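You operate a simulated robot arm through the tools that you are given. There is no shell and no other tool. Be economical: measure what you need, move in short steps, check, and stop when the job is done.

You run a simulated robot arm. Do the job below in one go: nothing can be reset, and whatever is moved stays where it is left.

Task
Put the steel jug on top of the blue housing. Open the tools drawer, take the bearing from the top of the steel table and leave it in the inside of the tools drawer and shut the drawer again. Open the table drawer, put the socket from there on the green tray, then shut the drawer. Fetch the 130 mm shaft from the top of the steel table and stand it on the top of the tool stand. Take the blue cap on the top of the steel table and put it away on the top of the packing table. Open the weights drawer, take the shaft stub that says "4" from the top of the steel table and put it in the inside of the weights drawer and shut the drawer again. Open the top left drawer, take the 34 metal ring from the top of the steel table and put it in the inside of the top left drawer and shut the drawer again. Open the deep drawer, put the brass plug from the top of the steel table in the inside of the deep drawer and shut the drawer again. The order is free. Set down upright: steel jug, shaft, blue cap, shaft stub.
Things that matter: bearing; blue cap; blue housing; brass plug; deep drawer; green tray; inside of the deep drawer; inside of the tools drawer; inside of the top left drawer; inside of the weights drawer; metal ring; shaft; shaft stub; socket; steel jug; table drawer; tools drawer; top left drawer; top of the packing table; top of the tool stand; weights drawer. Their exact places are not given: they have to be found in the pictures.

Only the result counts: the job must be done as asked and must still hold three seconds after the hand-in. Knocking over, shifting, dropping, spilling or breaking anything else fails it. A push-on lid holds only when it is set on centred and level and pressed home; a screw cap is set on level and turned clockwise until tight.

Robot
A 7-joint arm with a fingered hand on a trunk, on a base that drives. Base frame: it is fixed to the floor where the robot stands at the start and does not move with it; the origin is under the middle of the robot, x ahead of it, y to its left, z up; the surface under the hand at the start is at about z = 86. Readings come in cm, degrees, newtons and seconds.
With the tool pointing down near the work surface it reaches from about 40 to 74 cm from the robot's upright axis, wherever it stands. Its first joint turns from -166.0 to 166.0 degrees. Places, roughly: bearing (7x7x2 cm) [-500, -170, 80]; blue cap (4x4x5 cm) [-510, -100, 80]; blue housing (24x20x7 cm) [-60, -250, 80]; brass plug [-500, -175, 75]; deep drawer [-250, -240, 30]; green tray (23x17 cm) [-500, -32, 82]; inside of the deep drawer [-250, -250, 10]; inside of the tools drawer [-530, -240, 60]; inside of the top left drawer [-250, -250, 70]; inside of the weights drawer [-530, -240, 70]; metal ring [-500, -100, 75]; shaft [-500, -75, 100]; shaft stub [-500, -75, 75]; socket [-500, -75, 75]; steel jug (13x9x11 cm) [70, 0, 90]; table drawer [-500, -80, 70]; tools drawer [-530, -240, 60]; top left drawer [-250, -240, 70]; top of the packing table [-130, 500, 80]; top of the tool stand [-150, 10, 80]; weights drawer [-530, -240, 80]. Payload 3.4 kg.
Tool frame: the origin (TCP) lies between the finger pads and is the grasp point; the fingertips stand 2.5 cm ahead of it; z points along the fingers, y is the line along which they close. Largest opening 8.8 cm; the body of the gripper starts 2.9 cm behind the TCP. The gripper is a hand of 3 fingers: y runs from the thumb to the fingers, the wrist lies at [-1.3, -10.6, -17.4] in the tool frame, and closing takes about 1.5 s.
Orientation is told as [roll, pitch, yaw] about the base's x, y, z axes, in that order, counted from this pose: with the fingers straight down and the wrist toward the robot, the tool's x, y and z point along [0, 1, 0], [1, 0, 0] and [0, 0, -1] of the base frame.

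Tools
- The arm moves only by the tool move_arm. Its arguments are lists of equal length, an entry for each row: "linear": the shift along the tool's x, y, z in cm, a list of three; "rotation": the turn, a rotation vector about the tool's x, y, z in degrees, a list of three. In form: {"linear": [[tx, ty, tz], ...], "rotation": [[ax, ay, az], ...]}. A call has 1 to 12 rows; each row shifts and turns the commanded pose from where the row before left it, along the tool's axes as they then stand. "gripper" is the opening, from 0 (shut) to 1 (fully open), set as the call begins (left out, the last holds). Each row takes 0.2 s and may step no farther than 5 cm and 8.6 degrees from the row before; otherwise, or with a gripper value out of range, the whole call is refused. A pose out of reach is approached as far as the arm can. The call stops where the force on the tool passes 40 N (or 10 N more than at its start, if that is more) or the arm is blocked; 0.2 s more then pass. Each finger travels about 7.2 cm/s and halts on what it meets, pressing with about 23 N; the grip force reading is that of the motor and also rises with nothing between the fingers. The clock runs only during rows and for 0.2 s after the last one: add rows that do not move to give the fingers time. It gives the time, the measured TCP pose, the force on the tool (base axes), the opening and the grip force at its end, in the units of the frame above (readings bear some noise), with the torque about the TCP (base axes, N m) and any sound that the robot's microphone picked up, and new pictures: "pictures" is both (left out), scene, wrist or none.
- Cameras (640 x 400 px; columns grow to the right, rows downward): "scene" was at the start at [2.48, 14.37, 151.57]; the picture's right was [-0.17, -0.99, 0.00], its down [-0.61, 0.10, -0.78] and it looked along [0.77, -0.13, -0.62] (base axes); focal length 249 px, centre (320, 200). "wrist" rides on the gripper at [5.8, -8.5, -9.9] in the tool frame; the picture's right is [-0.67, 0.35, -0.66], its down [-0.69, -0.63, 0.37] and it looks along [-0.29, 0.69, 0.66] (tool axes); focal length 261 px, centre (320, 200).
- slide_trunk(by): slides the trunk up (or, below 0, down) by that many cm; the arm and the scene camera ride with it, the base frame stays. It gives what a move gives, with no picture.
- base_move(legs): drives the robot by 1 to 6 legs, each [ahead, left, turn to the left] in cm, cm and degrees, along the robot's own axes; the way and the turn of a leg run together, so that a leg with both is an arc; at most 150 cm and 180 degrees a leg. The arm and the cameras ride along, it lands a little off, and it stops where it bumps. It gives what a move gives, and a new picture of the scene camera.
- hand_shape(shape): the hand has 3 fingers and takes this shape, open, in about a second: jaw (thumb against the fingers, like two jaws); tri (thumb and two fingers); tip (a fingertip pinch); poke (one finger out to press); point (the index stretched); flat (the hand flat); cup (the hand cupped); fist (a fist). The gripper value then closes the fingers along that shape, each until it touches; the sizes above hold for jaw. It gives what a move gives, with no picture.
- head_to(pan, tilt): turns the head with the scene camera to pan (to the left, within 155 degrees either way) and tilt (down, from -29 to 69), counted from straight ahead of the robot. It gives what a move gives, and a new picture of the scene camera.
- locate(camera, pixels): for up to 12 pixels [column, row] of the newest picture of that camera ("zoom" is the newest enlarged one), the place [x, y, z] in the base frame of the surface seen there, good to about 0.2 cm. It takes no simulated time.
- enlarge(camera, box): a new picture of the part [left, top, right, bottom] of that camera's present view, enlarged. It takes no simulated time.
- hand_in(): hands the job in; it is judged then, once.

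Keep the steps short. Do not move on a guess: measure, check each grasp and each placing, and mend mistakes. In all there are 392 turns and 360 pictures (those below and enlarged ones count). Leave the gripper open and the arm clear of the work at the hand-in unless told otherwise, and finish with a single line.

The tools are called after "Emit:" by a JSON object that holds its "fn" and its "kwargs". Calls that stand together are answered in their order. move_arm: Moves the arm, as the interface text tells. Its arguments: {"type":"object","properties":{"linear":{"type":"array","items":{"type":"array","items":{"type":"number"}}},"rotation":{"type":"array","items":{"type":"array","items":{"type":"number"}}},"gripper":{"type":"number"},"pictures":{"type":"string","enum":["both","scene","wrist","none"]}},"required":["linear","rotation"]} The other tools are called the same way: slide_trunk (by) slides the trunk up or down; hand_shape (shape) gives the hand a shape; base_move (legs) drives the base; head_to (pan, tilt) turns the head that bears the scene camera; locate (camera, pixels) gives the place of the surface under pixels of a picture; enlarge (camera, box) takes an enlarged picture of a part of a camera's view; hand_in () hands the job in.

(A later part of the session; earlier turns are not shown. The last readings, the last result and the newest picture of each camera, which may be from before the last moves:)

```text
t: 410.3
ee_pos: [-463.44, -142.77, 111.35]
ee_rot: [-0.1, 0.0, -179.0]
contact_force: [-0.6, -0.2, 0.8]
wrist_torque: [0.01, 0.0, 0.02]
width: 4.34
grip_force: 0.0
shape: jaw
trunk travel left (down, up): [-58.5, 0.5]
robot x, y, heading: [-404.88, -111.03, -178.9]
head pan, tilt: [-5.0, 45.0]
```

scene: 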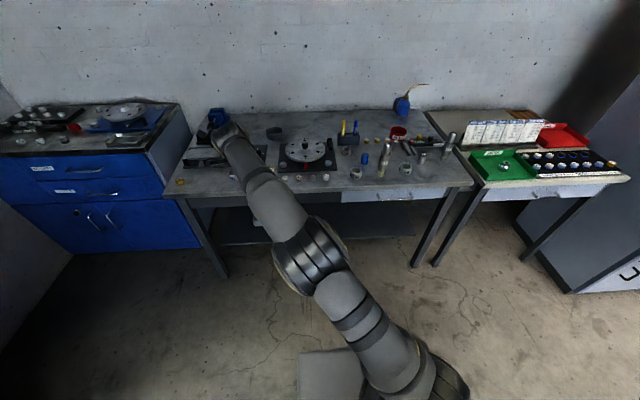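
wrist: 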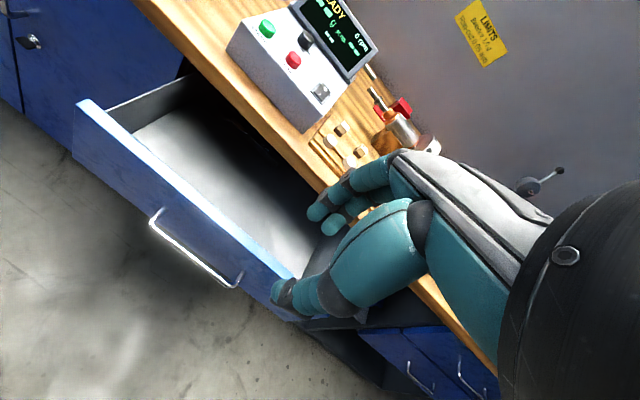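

Emit:
{"fn": "base_move", "kwargs": {"legs": [[30, -14, -1.3]]}}

Emit:
{"fn": "move_arm", "kwargs": {"linear": [[-4, -1, 0], [-4, -1, 0], [-4, 0, 0], [-4, 0, 0], [-4, 0, 0], [-4, 0, 0], [0, 0, 0]], "rotation": [[0, 0, 0], [0, 0, 0], [0, 0, 0], [0, 0, 0], [0, 0, 0], [0, 0, 0], [0, 0, 0]], "gripper": 1, "pictures": "both"}}

```text
t: 412.5
ee_pos: [-494.29, -127.78, 111.45]
ee_rot: [-0.1, 0.2, 179.5]
contact_force: [0.2, -0.5, 0.2]
wrist_torque: [0.03, 0.04, -0.01]
width: 4.34
grip_force: 0.0
shape: jaw
trunk travel left (down, up): [-58.5, 0.5]
robot x, y, heading: [-434.61, -96.82, 180.1]
head pan, tilt: [-5.0, 45.0]
```

scene: 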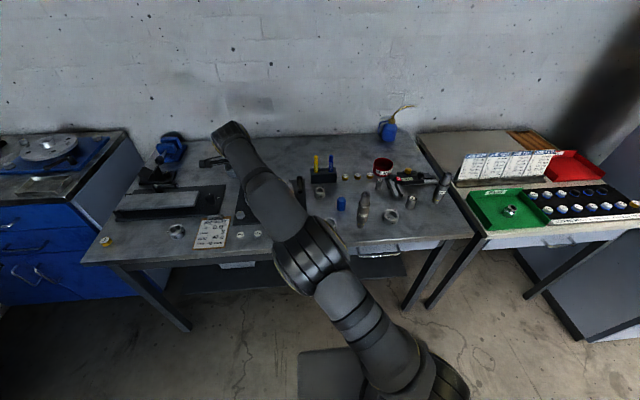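

```text
t: 414.1
ee_pos: [-492.26, -103.75, 111.38]
ee_rot: [-0.2, 0.1, 179.5]
contact_force: [0.0, -0.5, 0.6]
wrist_torque: [0.0, 0.0, 0.02]
width: 8.72
grip_force: 0.0
shape: jaw
trunk travel left (down, up): [-58.5, 0.5]
robot x, y, heading: [-434.86, -97.84, 179.8]
head pan, tilt: [-5.0, 45.0]
```

scene: 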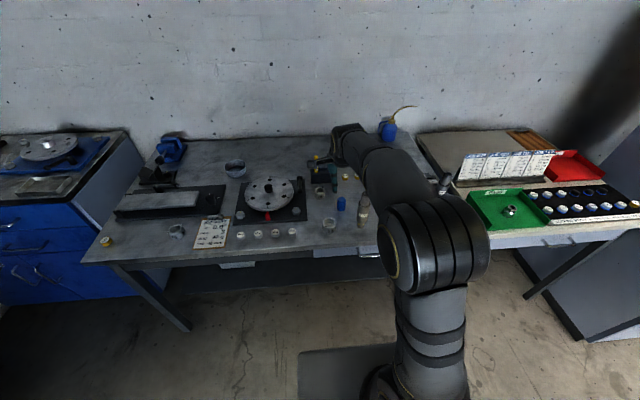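
wrist: 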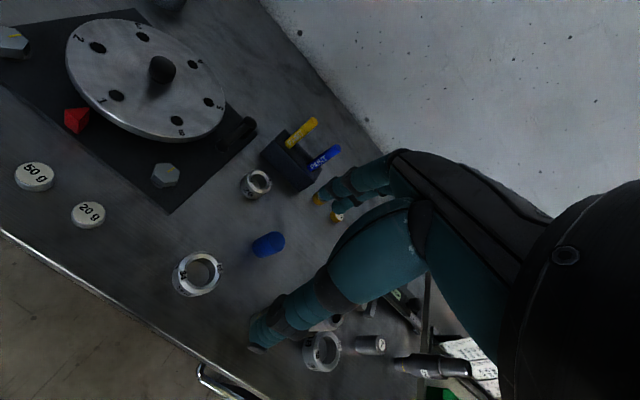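

Emit:
{"fn": "enlarge", "kwargs": {"camera": "wrist", "box": [140, 220, 300, 320]}}

Emit:
{"fn": "locate", "kwargs": {"camera": "wrist", "pixels": [[174, 276], [221, 268], [195, 252], [198, 294], [268, 243], [165, 175], [88, 215], [280, 345], [320, 352]]}}

```text
4.00 times, centred on (220, 270) of wrist
```

zoom: 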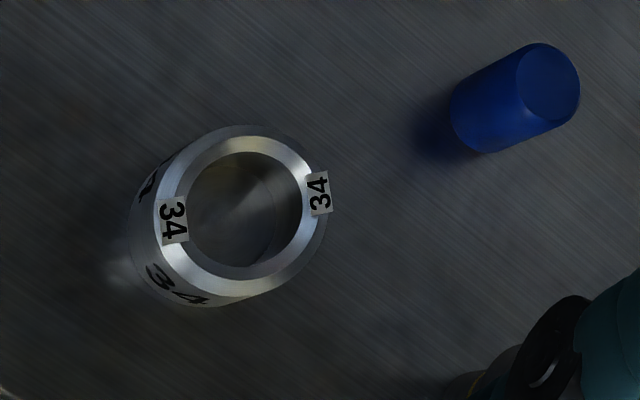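

```text
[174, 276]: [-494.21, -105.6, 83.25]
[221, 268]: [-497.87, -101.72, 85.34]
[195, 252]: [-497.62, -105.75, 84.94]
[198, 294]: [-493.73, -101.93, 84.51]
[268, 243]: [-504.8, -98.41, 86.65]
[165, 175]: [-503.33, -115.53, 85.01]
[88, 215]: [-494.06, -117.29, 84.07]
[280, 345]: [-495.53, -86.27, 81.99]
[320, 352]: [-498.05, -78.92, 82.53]
```

Emit:
{"fn": "locate", "kwargs": {"camera": "zoom", "pixels": [[165, 190], [325, 210], [240, 132], [240, 290], [190, 160], [305, 160], [180, 265], [300, 265]]}}

```text
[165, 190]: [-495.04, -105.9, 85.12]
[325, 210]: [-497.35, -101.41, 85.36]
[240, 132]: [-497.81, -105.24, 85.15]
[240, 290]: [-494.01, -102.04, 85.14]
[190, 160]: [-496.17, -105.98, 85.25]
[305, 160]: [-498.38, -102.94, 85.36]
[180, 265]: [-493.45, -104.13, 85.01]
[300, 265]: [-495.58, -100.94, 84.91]
```

Ring 34 centre (−495.95,−103.5), ⌀5.3, top z 85.3. Move over it and down to z 90, then check.

Emit:
{"fn": "move_arm", "kwargs": {"linear": [[-0.25, 3.7, 0], [0, 0, 5], [0, 0, 5], [0, 0, 5], [0, 0, 4], [0, 0, 2.5], [0, 0, 0]], "rotation": [[0, 0, 0], [0, 0, 0], [0, 0, 0], [0, 0, 0], [0, 0, 0], [0, 0, 0], [0, 0, 0]], "gripper": 0.85, "pictures": "both"}}

```text
t: 415.7
ee_pos: [-496.09, -103.51, 90.01]
ee_rot: [-0.2, 0.1, 179.5]
contact_force: [-0.4, 0.2, 0.1]
wrist_torque: [0.01, -0.03, 0.03]
width: 7.49
grip_force: 0.0
shape: jaw
trunk travel left (down, up): [-58.5, 0.5]
robot x, y, heading: [-434.84, -97.33, 179.8]
head pan, tilt: [-5.0, 45.0]
```

scene: 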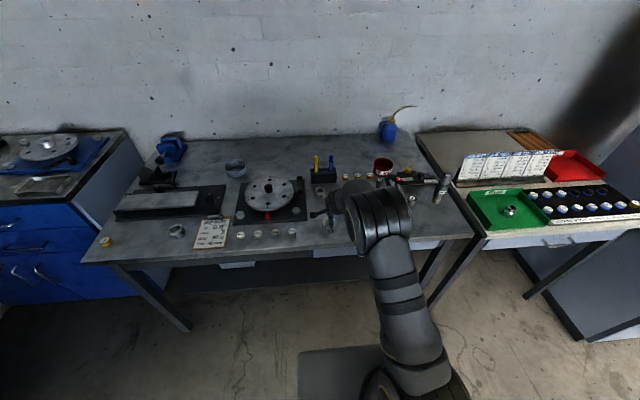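
wrist: 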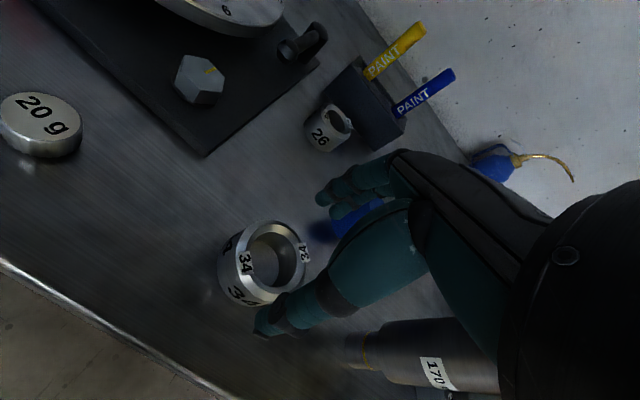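

Fine. Lower 5 cm and close.

Emit:
{"fn": "move_arm", "kwargs": {"linear": [[0, 0, 2], [0, 0, 2], [0, 0, 1], [0, 0, 0]], "rotation": [[0, 0, 0], [0, 0, 0], [0, 0, 0], [0, 0, 0]], "pictures": "wrist"}}

Emit:
{"fn": "move_arm", "kwargs": {"linear": [[0, 0, 0], [0, 0, 0], [0, 0, 0], [0, 0, 0], [0, 0, 0], [0, 0, 0], [0, 0, 0]], "rotation": [[0, 0, 0], [0, 0, 0], [0, 0, 0], [0, 0, 0], [0, 0, 0], [0, 0, 0], [0, 0, 0]], "gripper": 0, "pictures": "wrist"}}

```text
t: 416.7
ee_pos: [-495.92, -103.5, 84.97]
ee_rot: [-0.2, 0.1, 179.6]
contact_force: [0.0, 0.6, 0.9]
wrist_torque: [-0.01, -0.04, 0.02]
width: 7.51
grip_force: 0.1
shape: jaw
trunk travel left (down, up): [-58.5, 0.5]
robot x, y, heading: [-435.37, -97.36, 180.1]
head pan, tilt: [-5.0, 45.0]
```

wrist: 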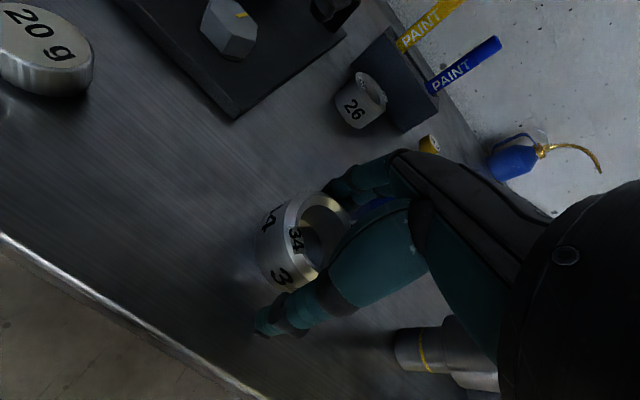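

```text
t: 418.3
ee_pos: [-495.75, -103.34, 85.14]
ee_rot: [-0.2, 0.1, 179.6]
contact_force: [-1.2, 0.2, 0.2]
wrist_torque: [0.02, -0.04, -0.01]
width: 4.63
grip_force: 23.2
shape: jaw
trunk travel left (down, up): [-58.5, 0.5]
robot x, y, heading: [-434.71, -97.15, 179.9]
head pan, tilt: [-5.0, 45.0]
```

wrist: 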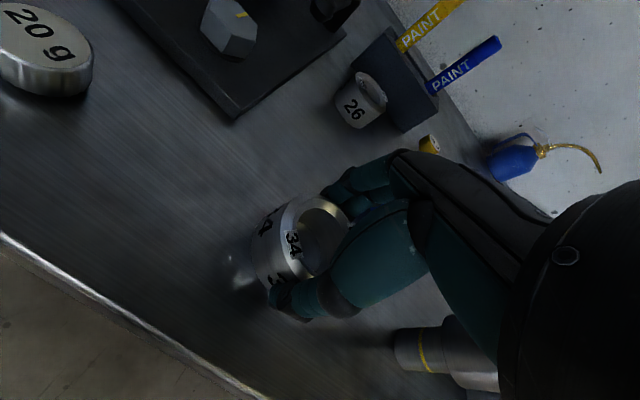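

Gripped (4.6). Lift and back away, then return to the bench.

Emit:
{"fn": "move_arm", "kwargs": {"linear": [[0, 0, -1], [0, 0, -3], [0, 0, -5], [0, 0, -5], [0, 0, -5], [0, 0, -5], [0, 0, -3], [0, 0, 0]], "rotation": [[0, 0, 0], [0, 0, 0], [0, 0, 0], [0, 0, 0], [0, 0, 0], [0, 0, 0], [0, 0, 0], [0, 0, 0]], "pictures": "wrist"}}

Emit:
{"fn": "base_move", "kwargs": {"legs": [[-60, 0, 0], [0, 0, 90], [0, 100, 0]]}}

```text
t: 420.1
ee_pos: [-496.06, -103.61, 112.02]
ee_rot: [-0.3, 0.0, 179.6]
contact_force: [-1.2, 0.3, -1.2]
wrist_torque: [-0.02, -0.01, 0.0]
width: 4.61
grip_force: 23.5
shape: jaw
trunk travel left (down, up): [-58.5, 0.5]
robot x, y, heading: [-434.87, -97.59, 179.8]
head pan, tilt: [-5.0, 45.0]
```

wrist: 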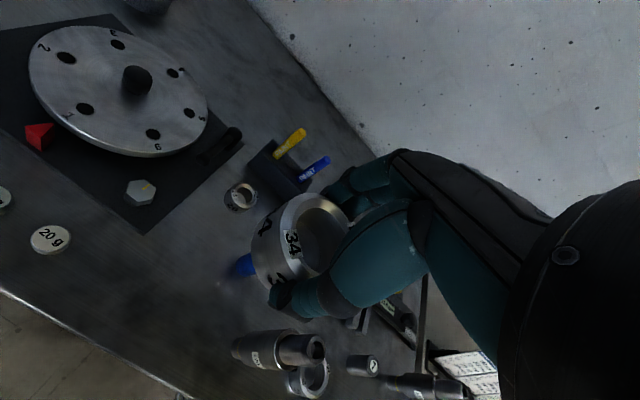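

```text
t: 432.1
ee_pos: [-269.38, -160.09, 112.13]
ee_rot: [-0.3, 0.1, -91.1]
contact_force: [-0.6, 0.1, -1.1]
wrist_torque: [-0.01, -0.03, -0.01]
width: 4.58
grip_force: 23.2
shape: jaw
trunk travel left (down, up): [-58.5, 0.5]
robot x, y, heading: [-274.78, -98.93, -90.7]
head pan, tilt: [-5.0, 45.0]
```

scene: 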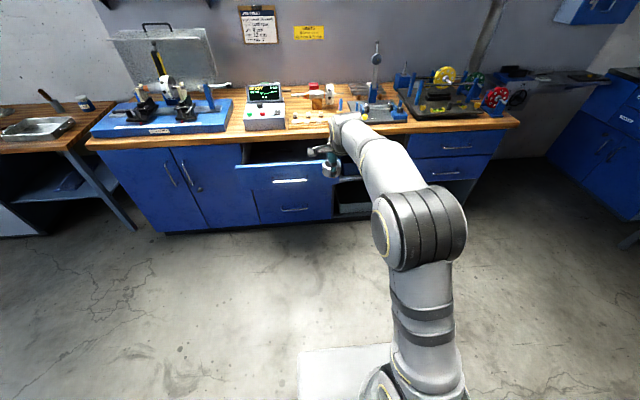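

Turn the hand so it closes along the drawer's width (wrist to the left), then drive up.

Emit:
{"fn": "move_arm", "kwargs": {"linear": [[0, -0.5, 0], [0, -0.5, 0], [0, 0, 0], [0, 0, 0], [0, 0, 0], [0, 0, 0], [0, 0, 0], [0, 0, 0], [0, 0, 0], [0, 0, 0], [0, 0, 0]], "rotation": [[0, 0, 8.1], [0, 0, 8.1], [0, 0, 8.1], [0, 0, 8.1], [0, 0, 8.1], [0, 0, 8.1], [0, 0, 8.1], [0, 0, 8.1], [0, 0, 8.1], [0, 0, 8.1], [0, 0, 8.1]], "pictures": "none"}}

Emit:
{"fn": "base_move", "kwargs": {"legs": [[52, 5, 0.7]]}}

```text
t: 434.5
ee_pos: [-269.37, -157.86, 111.96]
ee_rot: [-0.1, -0.1, 179.8]
contact_force: [-0.1, -0.2, -1.5]
wrist_torque: [-0.03, 0.02, 0.04]
width: 4.56
grip_force: 23.3
shape: jaw
out of reach, approached as far as the arm can: row 11
trunk travel left (down, up): [-58.5, 0.5]
robot x, y, heading: [-274.91, -98.91, -90.7]
head pan, tilt: [-5.0, 45.0]
```

```text
t: 437.5
ee_pos: [-263.99, -209.97, 111.86]
ee_rot: [-0.3, -0.2, -179.4]
contact_force: [0.1, 0.9, -1.2]
wrist_torque: [0.0, -0.02, 0.01]
width: 4.56
grip_force: 23.3
shape: jaw
trunk travel left (down, up): [-58.5, 0.5]
robot x, y, heading: [-269.65, -150.81, -90.4]
head pan, tilt: [-5.0, 45.0]
```

scene: 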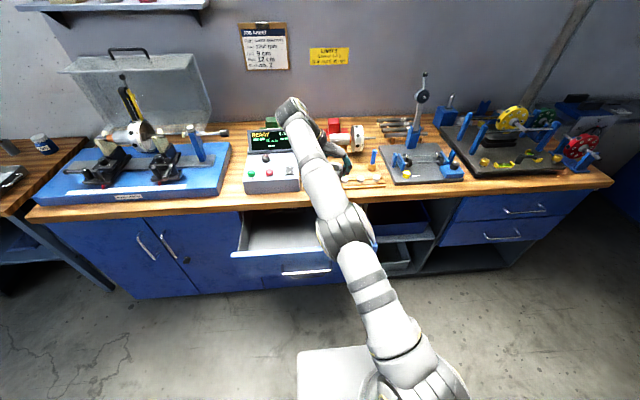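

Emit:
{"fn": "base_move", "kwargs": {"legs": [[8, 0, 0]]}}

Emit:
{"fn": "move_arm", "kwargs": {"linear": [[-3, -2, 0], [-3, -2, 0], [0, -1, 4], [0, 0, 4], [0, 0, 4], [0, 0, 0]], "rotation": [[0, 0, 0], [0, 0, 0], [0, 0, 0], [0, 0, 0], [0, 0, 0], [0, 0, 0]], "pictures": "both"}}

```text
t: 438.6
ee_pos: [-263.72, -218.18, 111.84]
ee_rot: [-0.2, -0.2, -179.2]
contact_force: [0.0, -0.3, -0.6]
wrist_torque: [0.02, -0.03, -0.02]
width: 4.54
grip_force: 23.1
shape: jaw
trunk travel left (down, up): [-58.5, 0.5]
robot x, y, heading: [-270.04, -159.11, -90.1]
head pan, tilt: [-5.0, 45.0]
```

scene: 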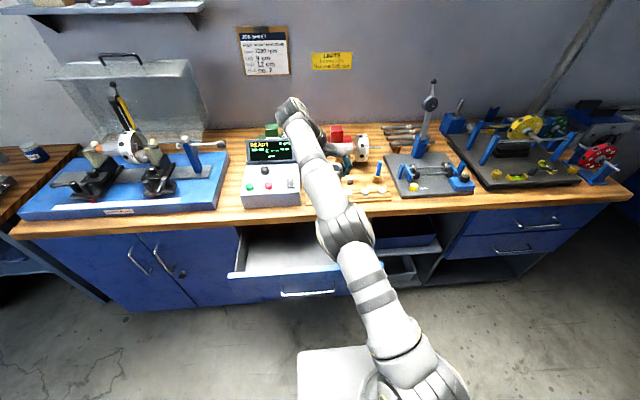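

```text
t: 440.0
ee_pos: [-258.99, -211.72, 99.7]
ee_rot: [-0.1, -0.1, -179.2]
contact_force: [0.3, 0.2, -1.2]
wrist_torque: [0.02, 0.0, 0.0]
width: 4.54
grip_force: 22.9
shape: jaw
trunk travel left (down, up): [-58.5, 0.5]
robot x, y, heading: [-269.91, -159.34, -89.5]
head pan, tilt: [-5.0, 45.0]
```

scene: 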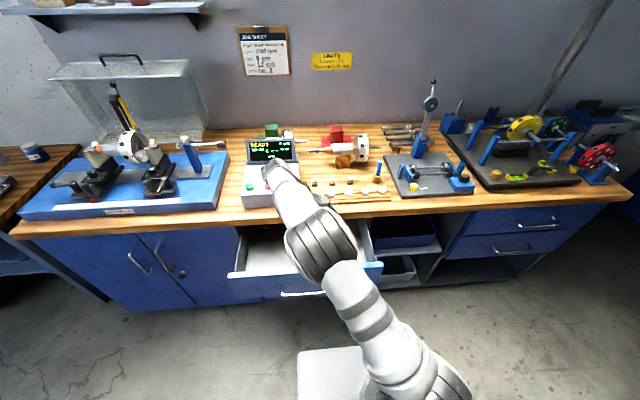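
wrist: 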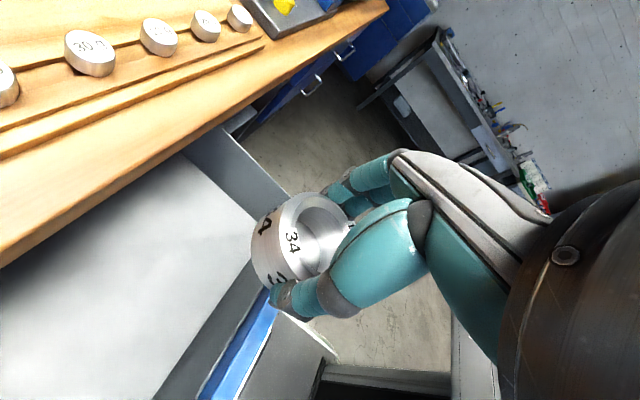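

I check the elbow's place and height before lowering.

Emit:
{"fn": "locate", "kwargs": {"camera": "scene", "pixels": [[300, 240], [320, 250], [345, 235], [330, 275], [290, 195], [265, 175], [360, 300]]}}

```text
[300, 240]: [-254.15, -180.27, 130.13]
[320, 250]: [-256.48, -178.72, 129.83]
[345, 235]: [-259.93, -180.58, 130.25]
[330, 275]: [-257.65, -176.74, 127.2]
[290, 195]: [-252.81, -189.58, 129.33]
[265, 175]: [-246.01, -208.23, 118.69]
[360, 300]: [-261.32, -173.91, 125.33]
```

Clearances suffice. Trunk down 26, then fine.

Emit:
{"fn": "slide_trunk", "kwargs": {"by": -26}}

Emit:
{"fn": "move_arm", "kwargs": {"linear": [[0, 0, 1.5], [0, 0, 1], [0, 0, 0.6], [0, 0, 0.3], [0, 0, 0]], "rotation": [[0, 0, 0], [0, 0, 0], [0, 0, 0], [0, 0, 0], [0, 0, 0]], "pictures": "wrist"}}

```text
t: 442.7
ee_pos: [-259.01, -211.78, 73.87]
ee_rot: [0.0, -0.3, -179.2]
contact_force: [-0.1, -0.3, -0.8]
wrist_torque: [-0.01, 0.02, 0.01]
width: 4.57
grip_force: 22.8
shape: jaw
trunk travel left (down, up): [-32.5, 26.5]
robot x, y, heading: [-270.1, -158.88, -89.7]
head pan, tilt: [-5.0, 45.0]
```

```text
t: 443.9
ee_pos: [-259.02, -211.75, 70.31]
ee_rot: [-0.1, -0.2, -179.2]
contact_force: [-0.5, 0.6, -0.9]
wrist_torque: [0.02, 0.05, 0.0]
width: 4.57
grip_force: 23.0
shape: jaw
trunk travel left (down, up): [-32.5, 26.5]
robot x, y, heading: [-269.78, -159.02, -89.8]
head pan, tilt: [-5.0, 45.0]
```

wrist: 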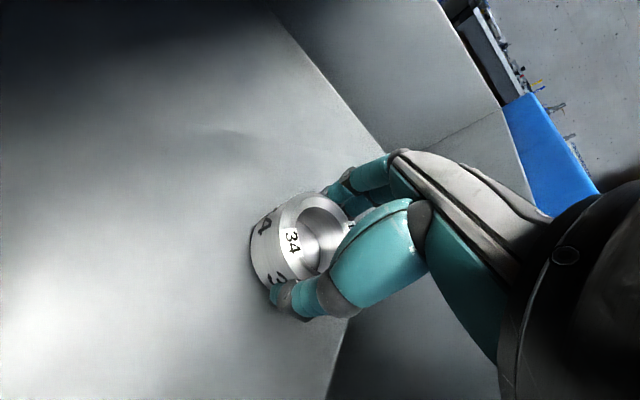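

Emit:
{"fn": "move_arm", "kwargs": {"linear": [[0, 0, 0.25], [0, 0, 0.2], [0, 0, 0.2], [0, 0, 0]], "rotation": [[0, 0, 0], [0, 0, 0], [0, 0, 0], [0, 0, 0]], "pictures": "none"}}

```text
t: 444.9
ee_pos: [-259.1, -211.79, 69.77]
ee_rot: [-0.1, -0.2, -179.3]
contact_force: [0.2, 0.0, -0.8]
wrist_torque: [-0.02, 0.0, 0.0]
width: 4.52
grip_force: 23.1
shape: jaw
trunk travel left (down, up): [-32.5, 26.5]
robot x, y, heading: [-270.18, -159.27, -90.0]
head pan, tilt: [-5.0, 45.0]
```

Emit:
{"fn": "move_arm", "kwargs": {"linear": [[0, 0, 0.15], [0, 0, 0.15], [0, 0, 0]], "rotation": [[0, 0, 0], [0, 0, 0], [0, 0, 0]], "pictures": "none"}}

```text
t: 445.7
ee_pos: [-259.07, -211.65, 69.55]
ee_rot: [0.0, -0.2, -179.3]
contact_force: [1.5, -0.6, 14.6]
wrist_torque: [-0.06, -0.03, -0.01]
width: 4.56
grip_force: 22.6
shape: jaw
trunk travel left (down, up): [-32.5, 26.5]
robot x, y, heading: [-269.9, -159.1, -89.7]
head pan, tilt: [-5.0, 45.0]
```

Touching. Open and rise.

Emit:
{"fn": "move_arm", "kwargs": {"linear": [[0, 0, -0.1], [0, 0, 0], [0, 0, 0], [0, 0, 0], [0, 0, -1], [0, 0, -3], [0, 0, -4], [0, 0, -4], [0, 0, 0]], "rotation": [[0, 0, 0], [0, 0, 0], [0, 0, 0], [0, 0, 0], [0, 0, 0], [0, 0, 0], [0, 0, 0], [0, 0, 0], [0, 0, 0]], "gripper": 0.75, "pictures": "wrist"}}

Emit:
{"fn": "slide_trunk", "kwargs": {"by": 26}}

```text
t: 447.7
ee_pos: [-259.23, -211.97, 81.6]
ee_rot: [-0.1, -0.2, -179.2]
contact_force: [-0.9, 0.1, 0.5]
wrist_torque: [-0.04, 0.01, 0.0]
width: 6.53
grip_force: 0.0
shape: jaw
trunk travel left (down, up): [-32.5, 26.5]
robot x, y, heading: [-269.93, -159.02, -89.5]
head pan, tilt: [-5.0, 45.0]
```

wrist: 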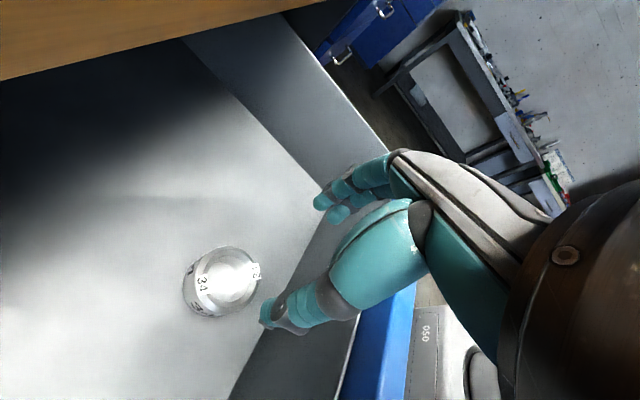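

```text
t: 450.3
ee_pos: [-259.1, -211.83, 107.49]
ee_rot: [-0.1, -0.2, -179.4]
contact_force: [0.0, 0.5, -0.1]
wrist_torque: [0.0, -0.01, -0.01]
width: 6.57
grip_force: 0.1
shape: jaw
trunk travel left (down, up): [-58.5, 0.5]
robot x, y, heading: [-270.37, -158.92, -89.7]
head pan, tilt: [-5.0, 45.0]
```

Ring 34 lies in the drawer. Now reposition for the handle: base back and right, turn hand straight, shift left, pitch.

Emit:
{"fn": "base_move", "kwargs": {"legs": [[-27, -16, 0]]}}

Emit:
{"fn": "move_arm", "kwargs": {"linear": [[0, 0, 0], [0, 0, 0], [0, 0, 0], [0, 0, 0], [0, 0, 0], [0, 0, 0], [0, 0, 0], [0, 0, 0], [0, 0, 0], [0, 0, 0], [0, 0, 0]], "rotation": [[0, 0, -8.15], [0, 0, -8.15], [0, 0, -8.15], [0, 0, -8.15], [0, 0, -8.15], [0, 0, -8.15], [0, 0, -8.15], [0, 0, -8.15], [0, 0, -8.15], [0, 0, -8.15], [0, 0, -8.15]], "gripper": 0.5, "pictures": "none"}}

Emit:
{"fn": "move_arm", "kwargs": {"linear": [[4, 1.2, -0.7], [4, 1.2, -0.7], [4, 1.2, -0.7], [4, 1.2, -0.7], [4, 1.2, 0], [0, 0, 0], [0, 0, 0], [0, 0, 0], [0, 0, 0], [0, 0, 0], [0, 0, 0]], "rotation": [[0, 0, 0], [0, 0, 0], [0, 0, 0], [0, 0, 0], [0, 0, 0], [-7.5, 0, 0], [-7.5, 0, 0], [-7.5, 0, 0], [-7.5, 0, 0], [-7.5, 0, 0], [-7.5, 0, 0]], "pictures": "scene"}}

```text
t: 452.4
ee_pos: [-275.38, -184.83, 107.42]
ee_rot: [-0.1, -0.2, -179.3]
contact_force: [0.0, 0.2, 0.7]
wrist_torque: [-0.03, 0.01, -0.01]
width: 6.57
grip_force: 0.0
shape: jaw
trunk travel left (down, up): [-58.5, 0.5]
robot x, y, heading: [-286.17, -131.91, -89.7]
head pan, tilt: [-5.0, 45.0]
```

scene: 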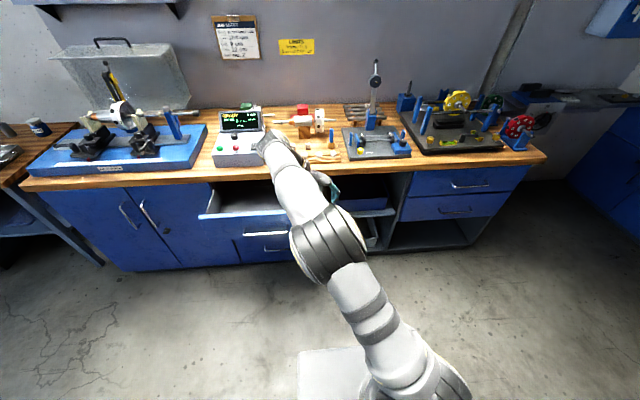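

```text
t: 454.8
ee_pos: [-275.32, -184.87, 107.5]
ee_rot: [0.0, 0.2, -89.6]
contact_force: [0.6, -0.3, -0.3]
wrist_torque: [-0.03, -0.03, 0.0]
width: 4.45
grip_force: 0.1
shape: jaw
trunk travel left (down, up): [-58.5, 0.5]
robot x, y, heading: [-286.28, -131.88, -89.7]
head pan, tilt: [-5.0, 45.0]
```

```text
t: 457.2
ee_pos: [-255.28, -190.53, 110.26]
ee_rot: [-0.3, -45.0, -89.2]
contact_force: [-0.4, 0.8, -0.3]
wrist_torque: [0.03, -0.04, 0.0]
width: 4.42
grip_force: 0.0
shape: jaw
trunk travel left (down, up): [-58.5, 0.5]
robot x, y, heading: [-286.33, -132.27, -89.8]
head pan, tilt: [-5.0, 45.0]
```

scene: 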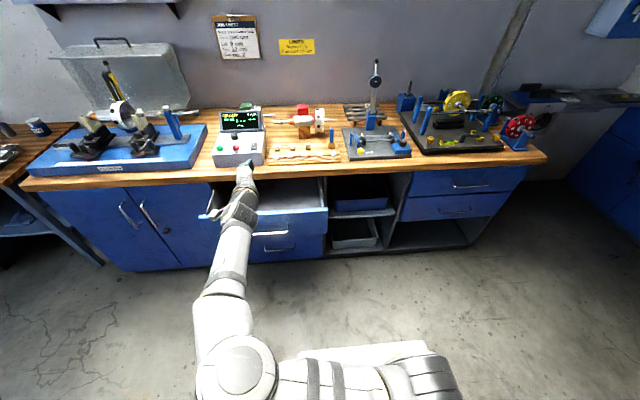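

Emit:
{"fn": "slide_trunk", "kwargs": {"by": -30}}

Emit:
{"fn": "move_arm", "kwargs": {"linear": [[0, 0, 0]], "rotation": [[0, 0, 0]], "pictures": "wrist"}}

Emit:
{"fn": "locate", "kwargs": {"camera": "wrist", "pixels": [[180, 205], [215, 240], [245, 265]]}}

```text
t: 460.2
ee_pos: [-255.37, -190.77, 80.23]
ee_rot: [-0.2, -44.8, -89.5]
contact_force: [0.2, -0.8, 0.2]
wrist_torque: [0.02, -0.02, 0.03]
width: 4.45
grip_force: 0.1
shape: jaw
trunk travel left (down, up): [-28.5, 30.5]
robot x, y, heading: [-286.14, -131.89, -89.9]
head pan, tilt: [-5.0, 45.0]
```

```text
t: 460.6
ee_pos: [-255.39, -190.87, 80.25]
ee_rot: [-0.2, -44.8, -89.6]
contact_force: [-0.6, -0.3, 1.0]
wrist_torque: [0.0, -0.02, -0.01]
width: 4.45
grip_force: 0.1
shape: jaw
trunk travel left (down, up): [-28.5, 30.5]
robot x, y, heading: [-286.1, -131.79, -89.9]
head pan, tilt: [-5.0, 45.0]
```

wrist: 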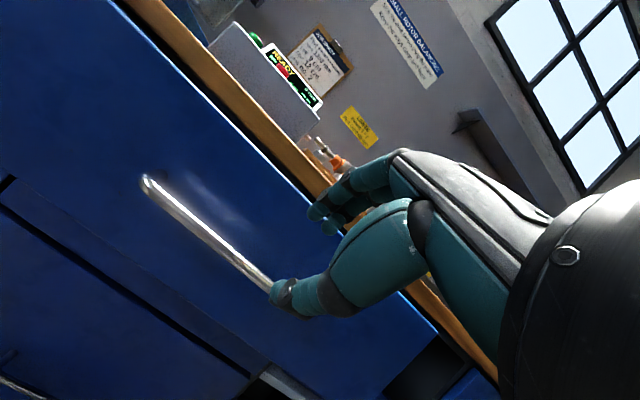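

```text
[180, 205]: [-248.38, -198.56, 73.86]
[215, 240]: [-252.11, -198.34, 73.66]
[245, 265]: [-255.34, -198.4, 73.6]
```

Emit:
{"fn": "move_arm", "kwargs": {"linear": [[0, 0.42, 3], [0, 0, 3], [0, 0, 2.2], [0, 0, 1.3], [0, 0, 0]], "rotation": [[0, 0, 0], [0, 0, 0], [0, 0, 0], [0, 0, 0], [0, 0, 0]], "pictures": "none"}}

Emit:
{"fn": "move_arm", "kwargs": {"linear": [[0, 0, 0], [0, 0, 0], [0, 0, 0], [0, 0, 0], [0, 0, 0], [0, 0, 0]], "rotation": [[0, 0, 0], [0, 0, 0], [0, 0, 0], [0, 0, 0], [0, 0, 0], [0, 0, 0]], "gripper": 0, "pictures": "none"}}

Emit:
{"fn": "base_move", "kwargs": {"legs": [[21.5, 0, 0]]}}

```text
t: 461.8
ee_pos: [-255.4, -197.67, 73.65]
ee_rot: [-0.3, -44.9, -89.3]
contact_force: [0.4, 0.3, 0.8]
wrist_torque: [-0.01, -0.01, 0.02]
width: 4.44
grip_force: 0.1
shape: jaw
trunk travel left (down, up): [-28.5, 30.5]
robot x, y, heading: [-286.36, -131.71, -89.7]
head pan, tilt: [-5.0, 45.0]
```

```text
t: 463.2
ee_pos: [-255.51, -197.63, 73.66]
ee_rot: [-0.4, -44.9, -89.5]
contact_force: [-1.1, -0.8, -9.5]
wrist_torque: [0.12, 0.03, -0.06]
width: 0.35
grip_force: 23.0
shape: jaw
trunk travel left (down, up): [-28.5, 30.5]
robot x, y, heading: [-286.38, -131.81, -89.7]
head pan, tilt: [-5.0, 45.0]
```

```text
t: 464.9
ee_pos: [-255.41, -218.86, 73.6]
ee_rot: [-0.4, -44.8, -89.4]
contact_force: [-4.0, 0.7, -8.7]
wrist_torque: [0.12, 0.02, -0.09]
width: 0.29
grip_force: 22.6
shape: jaw
trunk travel left (down, up): [-28.5, 30.5]
robot x, y, heading: [-286.43, -152.91, -89.8]
head pan, tilt: [-5.0, 45.0]
```

scene: 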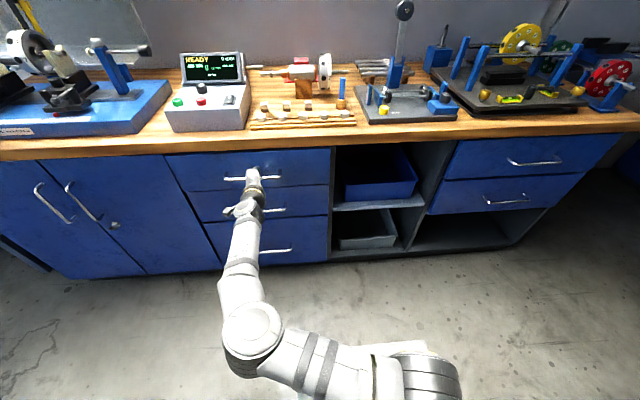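

Emit:
{"fn": "move_arm", "kwargs": {"linear": [[0, 0.35, 0.35], [0, 0.3, 0.3], [0, 0.2, 0.2], [0, 0.2, 0.2], [0, 0, 0]], "rotation": [[0, 0, 0], [0, 0, 0], [0, 0, 0], [0, 0, 0], [0, 0, 0]], "pictures": "scene"}}

Emit:
{"fn": "locate", "kwargs": {"camera": "scene", "pixels": [[200, 175], [310, 165], [310, 190], [290, 230], [120, 185]]}}

```text
t: 466.1
ee_pos: [-255.4, -220.15, 73.66]
ee_rot: [-0.4, -44.7, -89.4]
contact_force: [-5.5, 15.3, -9.5]
wrist_torque: [0.17, 0.0, -0.08]
width: 0.3
grip_force: 23.0
shape: jaw
trunk travel left (down, up): [-28.5, 30.5]
robot x, y, heading: [-286.46, -152.75, -89.9]
head pan, tilt: [-5.0, 45.0]
```

scene: 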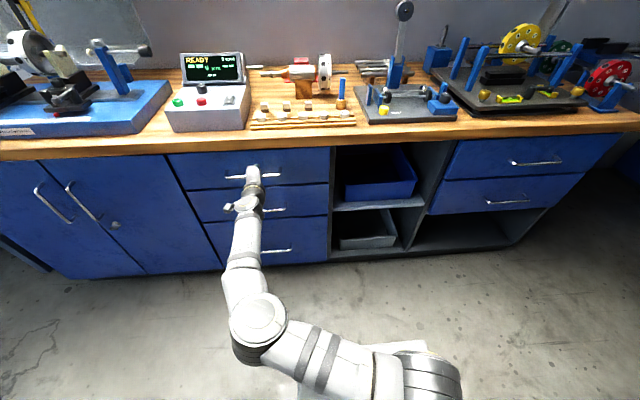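

```text
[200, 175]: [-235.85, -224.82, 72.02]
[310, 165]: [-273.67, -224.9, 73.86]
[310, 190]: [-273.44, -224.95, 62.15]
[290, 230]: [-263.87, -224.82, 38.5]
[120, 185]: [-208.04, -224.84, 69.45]
```

Top-left drawer shut. Release, back off, lower to the deep drawer's handle.

Emit:
{"fn": "move_arm", "kwargs": {"linear": [[0, 0, 0], [0, 0, 0], [0, 0, 0], [0, 0, -3], [0, 0, -4], [0, -3, -3], [0, 0, 0]], "rotation": [[0, 0, 0], [0, 0, 0], [0, 0, 0], [0, 0, 0], [0, 0, 0], [0, 0, 0], [0, 0, 0]], "gripper": 0.5, "pictures": "none"}}

Emit:
{"fn": "slide_trunk", "kwargs": {"by": -28}}

Emit:
{"fn": "move_arm", "kwargs": {"linear": [[0, -2.5, 2.5], [0, -2.5, 2.5], [0, -2, 2], [0, 0, 0]], "rotation": [[0, 0, 0], [0, 0, 0], [0, 0, 0], [0, 0, 0]], "pictures": "both"}}

```text
t: 467.7
ee_pos: [-255.43, -211.04, 78.84]
ee_rot: [-0.3, -44.7, -89.4]
contact_force: [0.3, -0.8, 0.4]
wrist_torque: [0.03, 0.02, 0.02]
width: 4.35
grip_force: 0.1
shape: jaw
trunk travel left (down, up): [-28.5, 30.5]
robot x, y, heading: [-286.26, -152.8, -89.6]
head pan, tilt: [-5.0, 45.0]
```

```text
t: 470.5
ee_pos: [-255.42, -211.1, 50.56]
ee_rot: [-0.3, -44.8, -89.4]
contact_force: [0.1, 0.2, 0.4]
wrist_torque: [0.0, -0.05, 0.0]
width: 4.35
grip_force: 0.0
shape: jaw
trunk travel left (down, up): [-0.5, 58.5]
robot x, y, heading: [-286.21, -153.11, -90.0]
head pan, tilt: [-5.0, 45.0]
```

```text
t: 471.5
ee_pos: [-255.41, -211.32, 40.63]
ee_rot: [-0.3, -44.8, -89.4]
contact_force: [0.1, -0.1, -0.2]
wrist_torque: [-0.01, -0.01, 0.01]
width: 4.39
grip_force: 0.1
shape: jaw
trunk travel left (down, up): [-0.5, 58.5]
robot x, y, heading: [-286.31, -153.24, -89.9]
head pan, tilt: [-5.0, 45.0]
```

scene: 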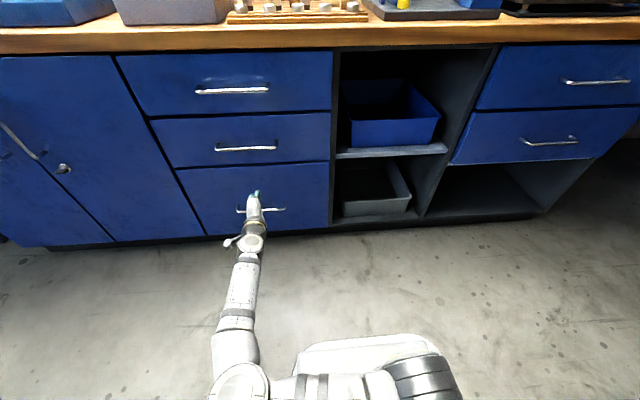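
wrist: 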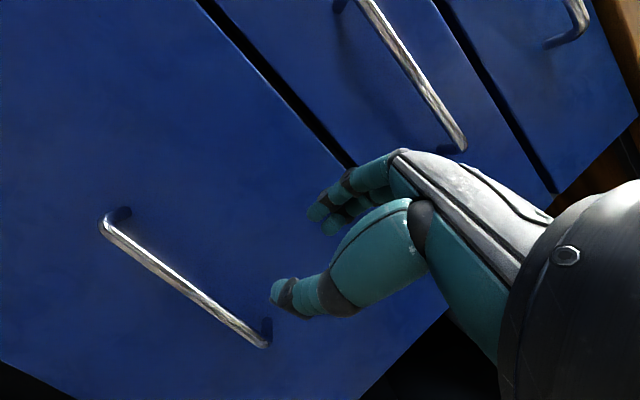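

Emit:
{"fn": "locate", "kwargs": {"camera": "wrist", "pixels": [[140, 252], [185, 285], [235, 325], [60, 340], [300, 370]]}}

Emit:
{"fn": "locate", "kwargs": {"camera": "scene", "pixels": [[220, 170], [220, 225], [300, 165], [300, 225]]}}

```text
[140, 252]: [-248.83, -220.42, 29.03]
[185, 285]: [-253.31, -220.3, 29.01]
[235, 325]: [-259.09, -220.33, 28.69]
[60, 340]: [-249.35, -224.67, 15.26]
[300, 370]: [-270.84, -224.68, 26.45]
```

```text
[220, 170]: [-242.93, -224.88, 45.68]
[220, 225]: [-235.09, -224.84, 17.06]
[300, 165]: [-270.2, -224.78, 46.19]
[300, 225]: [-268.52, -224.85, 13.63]
```

Bar at (y −220.35, z 28.9). Advance.

Emit:
{"fn": "move_arm", "kwargs": {"linear": [[0, -1.9, 3], [0, 0, 3.5], [0, 0, 3.5], [0, 0, 2.5], [0, 0, 1.5], [0, 0, 0]], "rotation": [[0, 0, 0], [0, 0, 0], [0, 0, 0], [0, 0, 0], [0, 0, 0], [0, 0, 0]], "pictures": "wrist"}}

Emit:
{"fn": "move_arm", "kwargs": {"linear": [[0, 0, 0], [0, 0, 0], [0, 0, 0], [0, 0, 0], [0, 0, 0], [0, 0, 0]], "rotation": [[0, 0, 0], [0, 0, 0], [0, 0, 0], [0, 0, 0], [0, 0, 0], [0, 0, 0]], "gripper": 0, "pictures": "none"}}

```text
t: 472.9
ee_pos: [-255.21, -219.8, 29.45]
ee_rot: [0.0, -44.9, -89.5]
contact_force: [0.6, 0.2, 0.0]
wrist_torque: [0.01, -0.01, 0.0]
width: 4.37
grip_force: 0.1
shape: jaw
trunk travel left (down, up): [-0.5, 58.5]
robot x, y, heading: [-286.25, -153.18, -89.8]
head pan, tilt: [-5.0, 45.0]
```

wrist: 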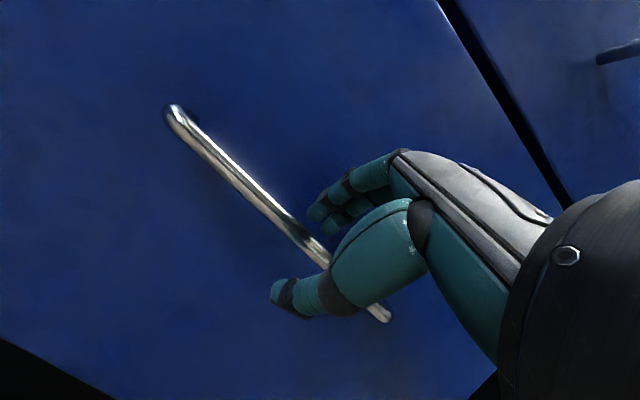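

```text
t: 474.3
ee_pos: [-255.39, -219.96, 29.39]
ee_rot: [-0.1, -44.7, -89.6]
contact_force: [2.4, -2.6, -5.5]
wrist_torque: [0.04, 0.0, 0.02]
width: 0.61
grip_force: 22.7
shape: jaw
trunk travel left (down, up): [-0.5, 58.5]
robot x, y, heading: [-286.35, -153.2, -89.7]
head pan, tilt: [-5.0, 45.0]
```

Gripped. Pull it open 30 cm (I need room to reach deep inside).

Emit:
{"fn": "base_move", "kwargs": {"legs": [[-30, 0, 0]]}}

```text
t: 476.4
ee_pos: [-255.42, -189.9, 29.43]
ee_rot: [-0.1, -44.8, -89.4]
contact_force: [1.6, 1.8, -6.2]
wrist_torque: [0.14, 0.02, 0.0]
width: 0.57
grip_force: 23.0
shape: jaw
trunk travel left (down, up): [-0.5, 58.5]
robot x, y, heading: [-286.16, -123.25, -89.6]
head pan, tilt: [-5.0, 45.0]
```

scene: 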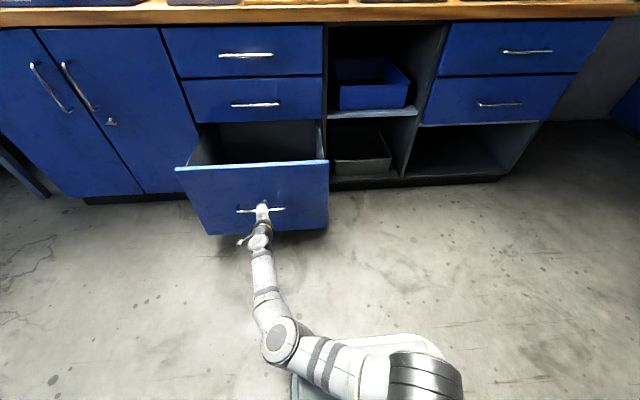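

Opened 30 cm. Release, back off, rise and look in.

Emit:
{"fn": "move_arm", "kwargs": {"linear": [[0, 0, 0], [0, 0, 0], [0, 0, 0], [0, 0, -3], [0, 0, -4], [0, 0, -4], [0, 0, 0]], "rotation": [[0, 0, 0], [0, 0, 0], [0, 0, 0], [0, 0, 0], [0, 0, 0], [0, 0, 0], [0, 0, 0]], "gripper": 0.5, "pictures": "none"}}

Emit:
{"fn": "slide_trunk", "kwargs": {"by": 58}}

Emit:
{"fn": "move_arm", "kwargs": {"linear": [[0, 0, 0], [0, 0, 0], [0, 0, 0], [0, 0, 0], [0, 0, 0], [0, 0, 0], [0, 0, -4], [0, 0, -4], [0, 0, 0]], "rotation": [[7.5, 0, 0], [7.5, 0, 0], [7.5, 0, 0], [7.5, 0, 0], [7.5, 0, 0], [7.5, 0, 0], [0, 0, 0], [0, 0, 0], [0, 0, 0]], "pictures": "wrist"}}

Emit:
{"fn": "head_to", "kwargs": {"pan": 5, "tilt": 45}}

```text
t: 478.0
ee_pos: [-255.5, -182.06, 37.38]
ee_rot: [-0.1, -44.8, -89.5]
contact_force: [0.6, 0.0, -0.3]
wrist_torque: [-0.02, -0.02, -0.01]
width: 4.37
grip_force: 0.0
shape: jaw
trunk travel left (down, up): [-0.5, 58.5]
robot x, y, heading: [-286.36, -122.97, -89.8]
head pan, tilt: [-5.0, 45.0]
```

```text
refused: 58 is not a number from -40 to 40
```

```text
t: 480.0
ee_pos: [-255.47, -182.16, 45.63]
ee_rot: [-0.1, 0.2, -89.6]
contact_force: [0.8, -0.6, -0.4]
wrist_torque: [-0.01, 0.0, -0.01]
width: 4.35
grip_force: 0.0
shape: jaw
trunk travel left (down, up): [-0.5, 58.5]
robot x, y, heading: [-286.48, -123.25, -89.7]
head pan, tilt: [-5.0, 45.0]
```

wrist: 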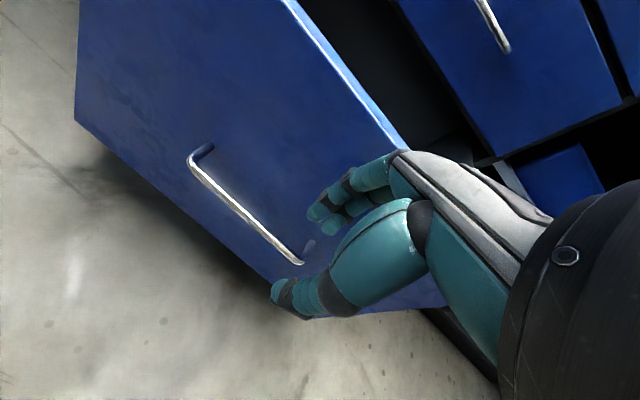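

```text
t: 480.7
ee_pos: [-255.54, -182.17, 45.44]
ee_rot: [-0.1, 0.2, -89.4]
contact_force: [0.3, -0.4, -0.1]
wrist_torque: [0.01, 0.04, 0.04]
width: 4.35
grip_force: 0.1
shape: jaw
trunk travel left (down, up): [-0.5, 58.5]
robot x, y, heading: [-286.61, -123.5, -89.8]
head pan, tilt: [5.0, 45.0]
```

scene: 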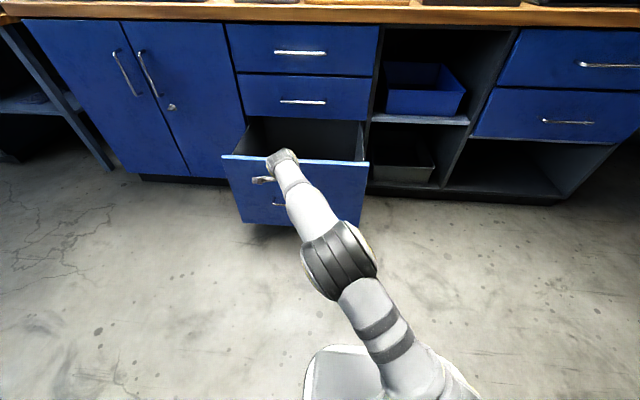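

Raise the trunk in two goes and look down.

Emit:
{"fn": "slide_trunk", "kwargs": {"by": 40}}

Emit:
{"fn": "slide_trunk", "kwargs": {"by": 18}}

Emit:
{"fn": "head_to", "kwargs": {"pan": 10, "tilt": 55}}

Emit:
{"fn": "enlarge", "kwargs": {"camera": "scene", "box": [200, 90, 400, 220]}}

```text
t: 484.5
ee_pos: [-255.4, -182.16, 85.54]
ee_rot: [-0.1, 0.1, -89.6]
contact_force: [-0.6, 0.0, -0.9]
wrist_torque: [-0.01, -0.02, 0.02]
width: 4.38
grip_force: 0.1
shape: jaw
trunk travel left (down, up): [-40.5, 18.5]
robot x, y, heading: [-286.66, -123.37, -90.0]
head pan, tilt: [5.0, 45.0]
```

```text
t: 486.5
ee_pos: [-255.64, -182.21, 103.43]
ee_rot: [-0.1, 0.1, -89.5]
contact_force: [-0.4, -0.1, -0.2]
wrist_torque: [0.04, 0.01, -0.01]
width: 4.35
grip_force: 0.1
shape: jaw
trunk travel left (down, up): [-58.5, 0.5]
robot x, y, heading: [-286.44, -123.04, -89.7]
head pan, tilt: [5.0, 45.0]
```

```text
t: 487.2
ee_pos: [-255.44, -182.24, 103.56]
ee_rot: [-0.1, 0.1, -89.5]
contact_force: [0.1, -0.4, 0.9]
wrist_torque: [0.0, -0.02, 0.01]
width: 4.35
grip_force: 0.0
shape: jaw
trunk travel left (down, up): [-58.5, 0.5]
robot x, y, heading: [-286.58, -123.57, -90.0]
head pan, tilt: [10.0, 55.0]
```

scene: 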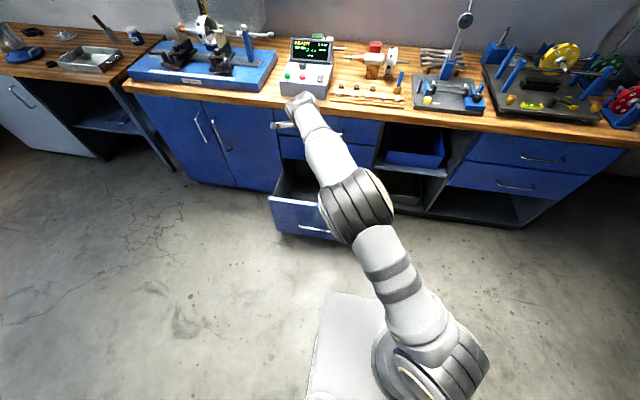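

```text
3.08 times, centred on (300, 155) of scene
```

zoom: 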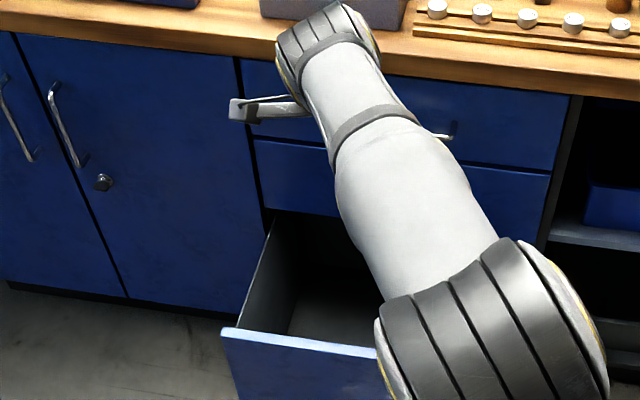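

Emit:
{"fn": "locate", "kwargs": {"camera": "zoom", "pixels": [[330, 320], [310, 300], [300, 345], [285, 270], [250, 340], [320, 270], [350, 330]]}}

```text
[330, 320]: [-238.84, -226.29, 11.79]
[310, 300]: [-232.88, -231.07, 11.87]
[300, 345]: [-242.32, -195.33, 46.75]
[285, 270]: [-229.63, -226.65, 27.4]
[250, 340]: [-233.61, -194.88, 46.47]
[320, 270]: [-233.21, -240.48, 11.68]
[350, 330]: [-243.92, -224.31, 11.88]
```

Deep drawer: floor z 11.8, panel top z 46.7. Fetch the brass plug now: turn right and drive to the table's left end.

Emit:
{"fn": "base_move", "kwargs": {"legs": [[0, 0, -90], [110, 0, 0], [42, 46, 0]]}}

Emit:
{"fn": "head_to", "kwargs": {"pan": 0, "tilt": 48}}

```text
t: 499.9
ee_pos: [-501.31, -197.01, 103.49]
ee_rot: [0.0, 0.2, 179.4]
contact_force: [-0.1, 1.0, 0.8]
wrist_torque: [-0.01, -0.01, -0.01]
width: 4.35
grip_force: 0.0
shape: jaw
trunk travel left (down, up): [-58.5, 0.5]
robot x, y, heading: [-441.47, -167.2, 179.5]
head pan, tilt: [10.0, 55.0]
```

scene: 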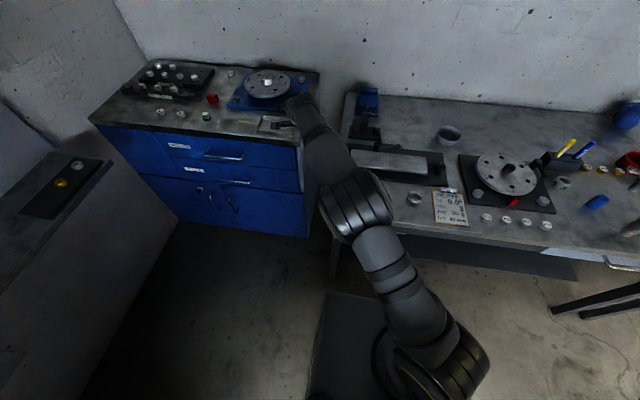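

```text
t: 500.6
ee_pos: [-501.32, -196.96, 103.54]
ee_rot: [-0.2, 0.1, 179.2]
contact_force: [-0.9, -0.6, 0.1]
wrist_torque: [0.0, 0.0, -0.01]
width: 4.38
grip_force: 0.2
shape: jaw
trunk travel left (down, up): [-58.5, 0.5]
robot x, y, heading: [-442.0, -167.07, 179.1]
head pan, tilt: [0.0, 48.0]
```

scene: 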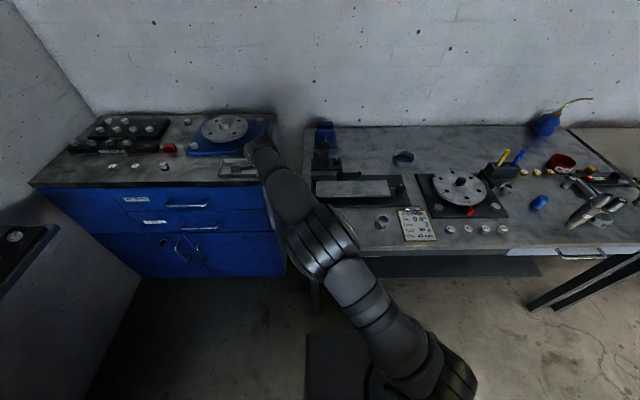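

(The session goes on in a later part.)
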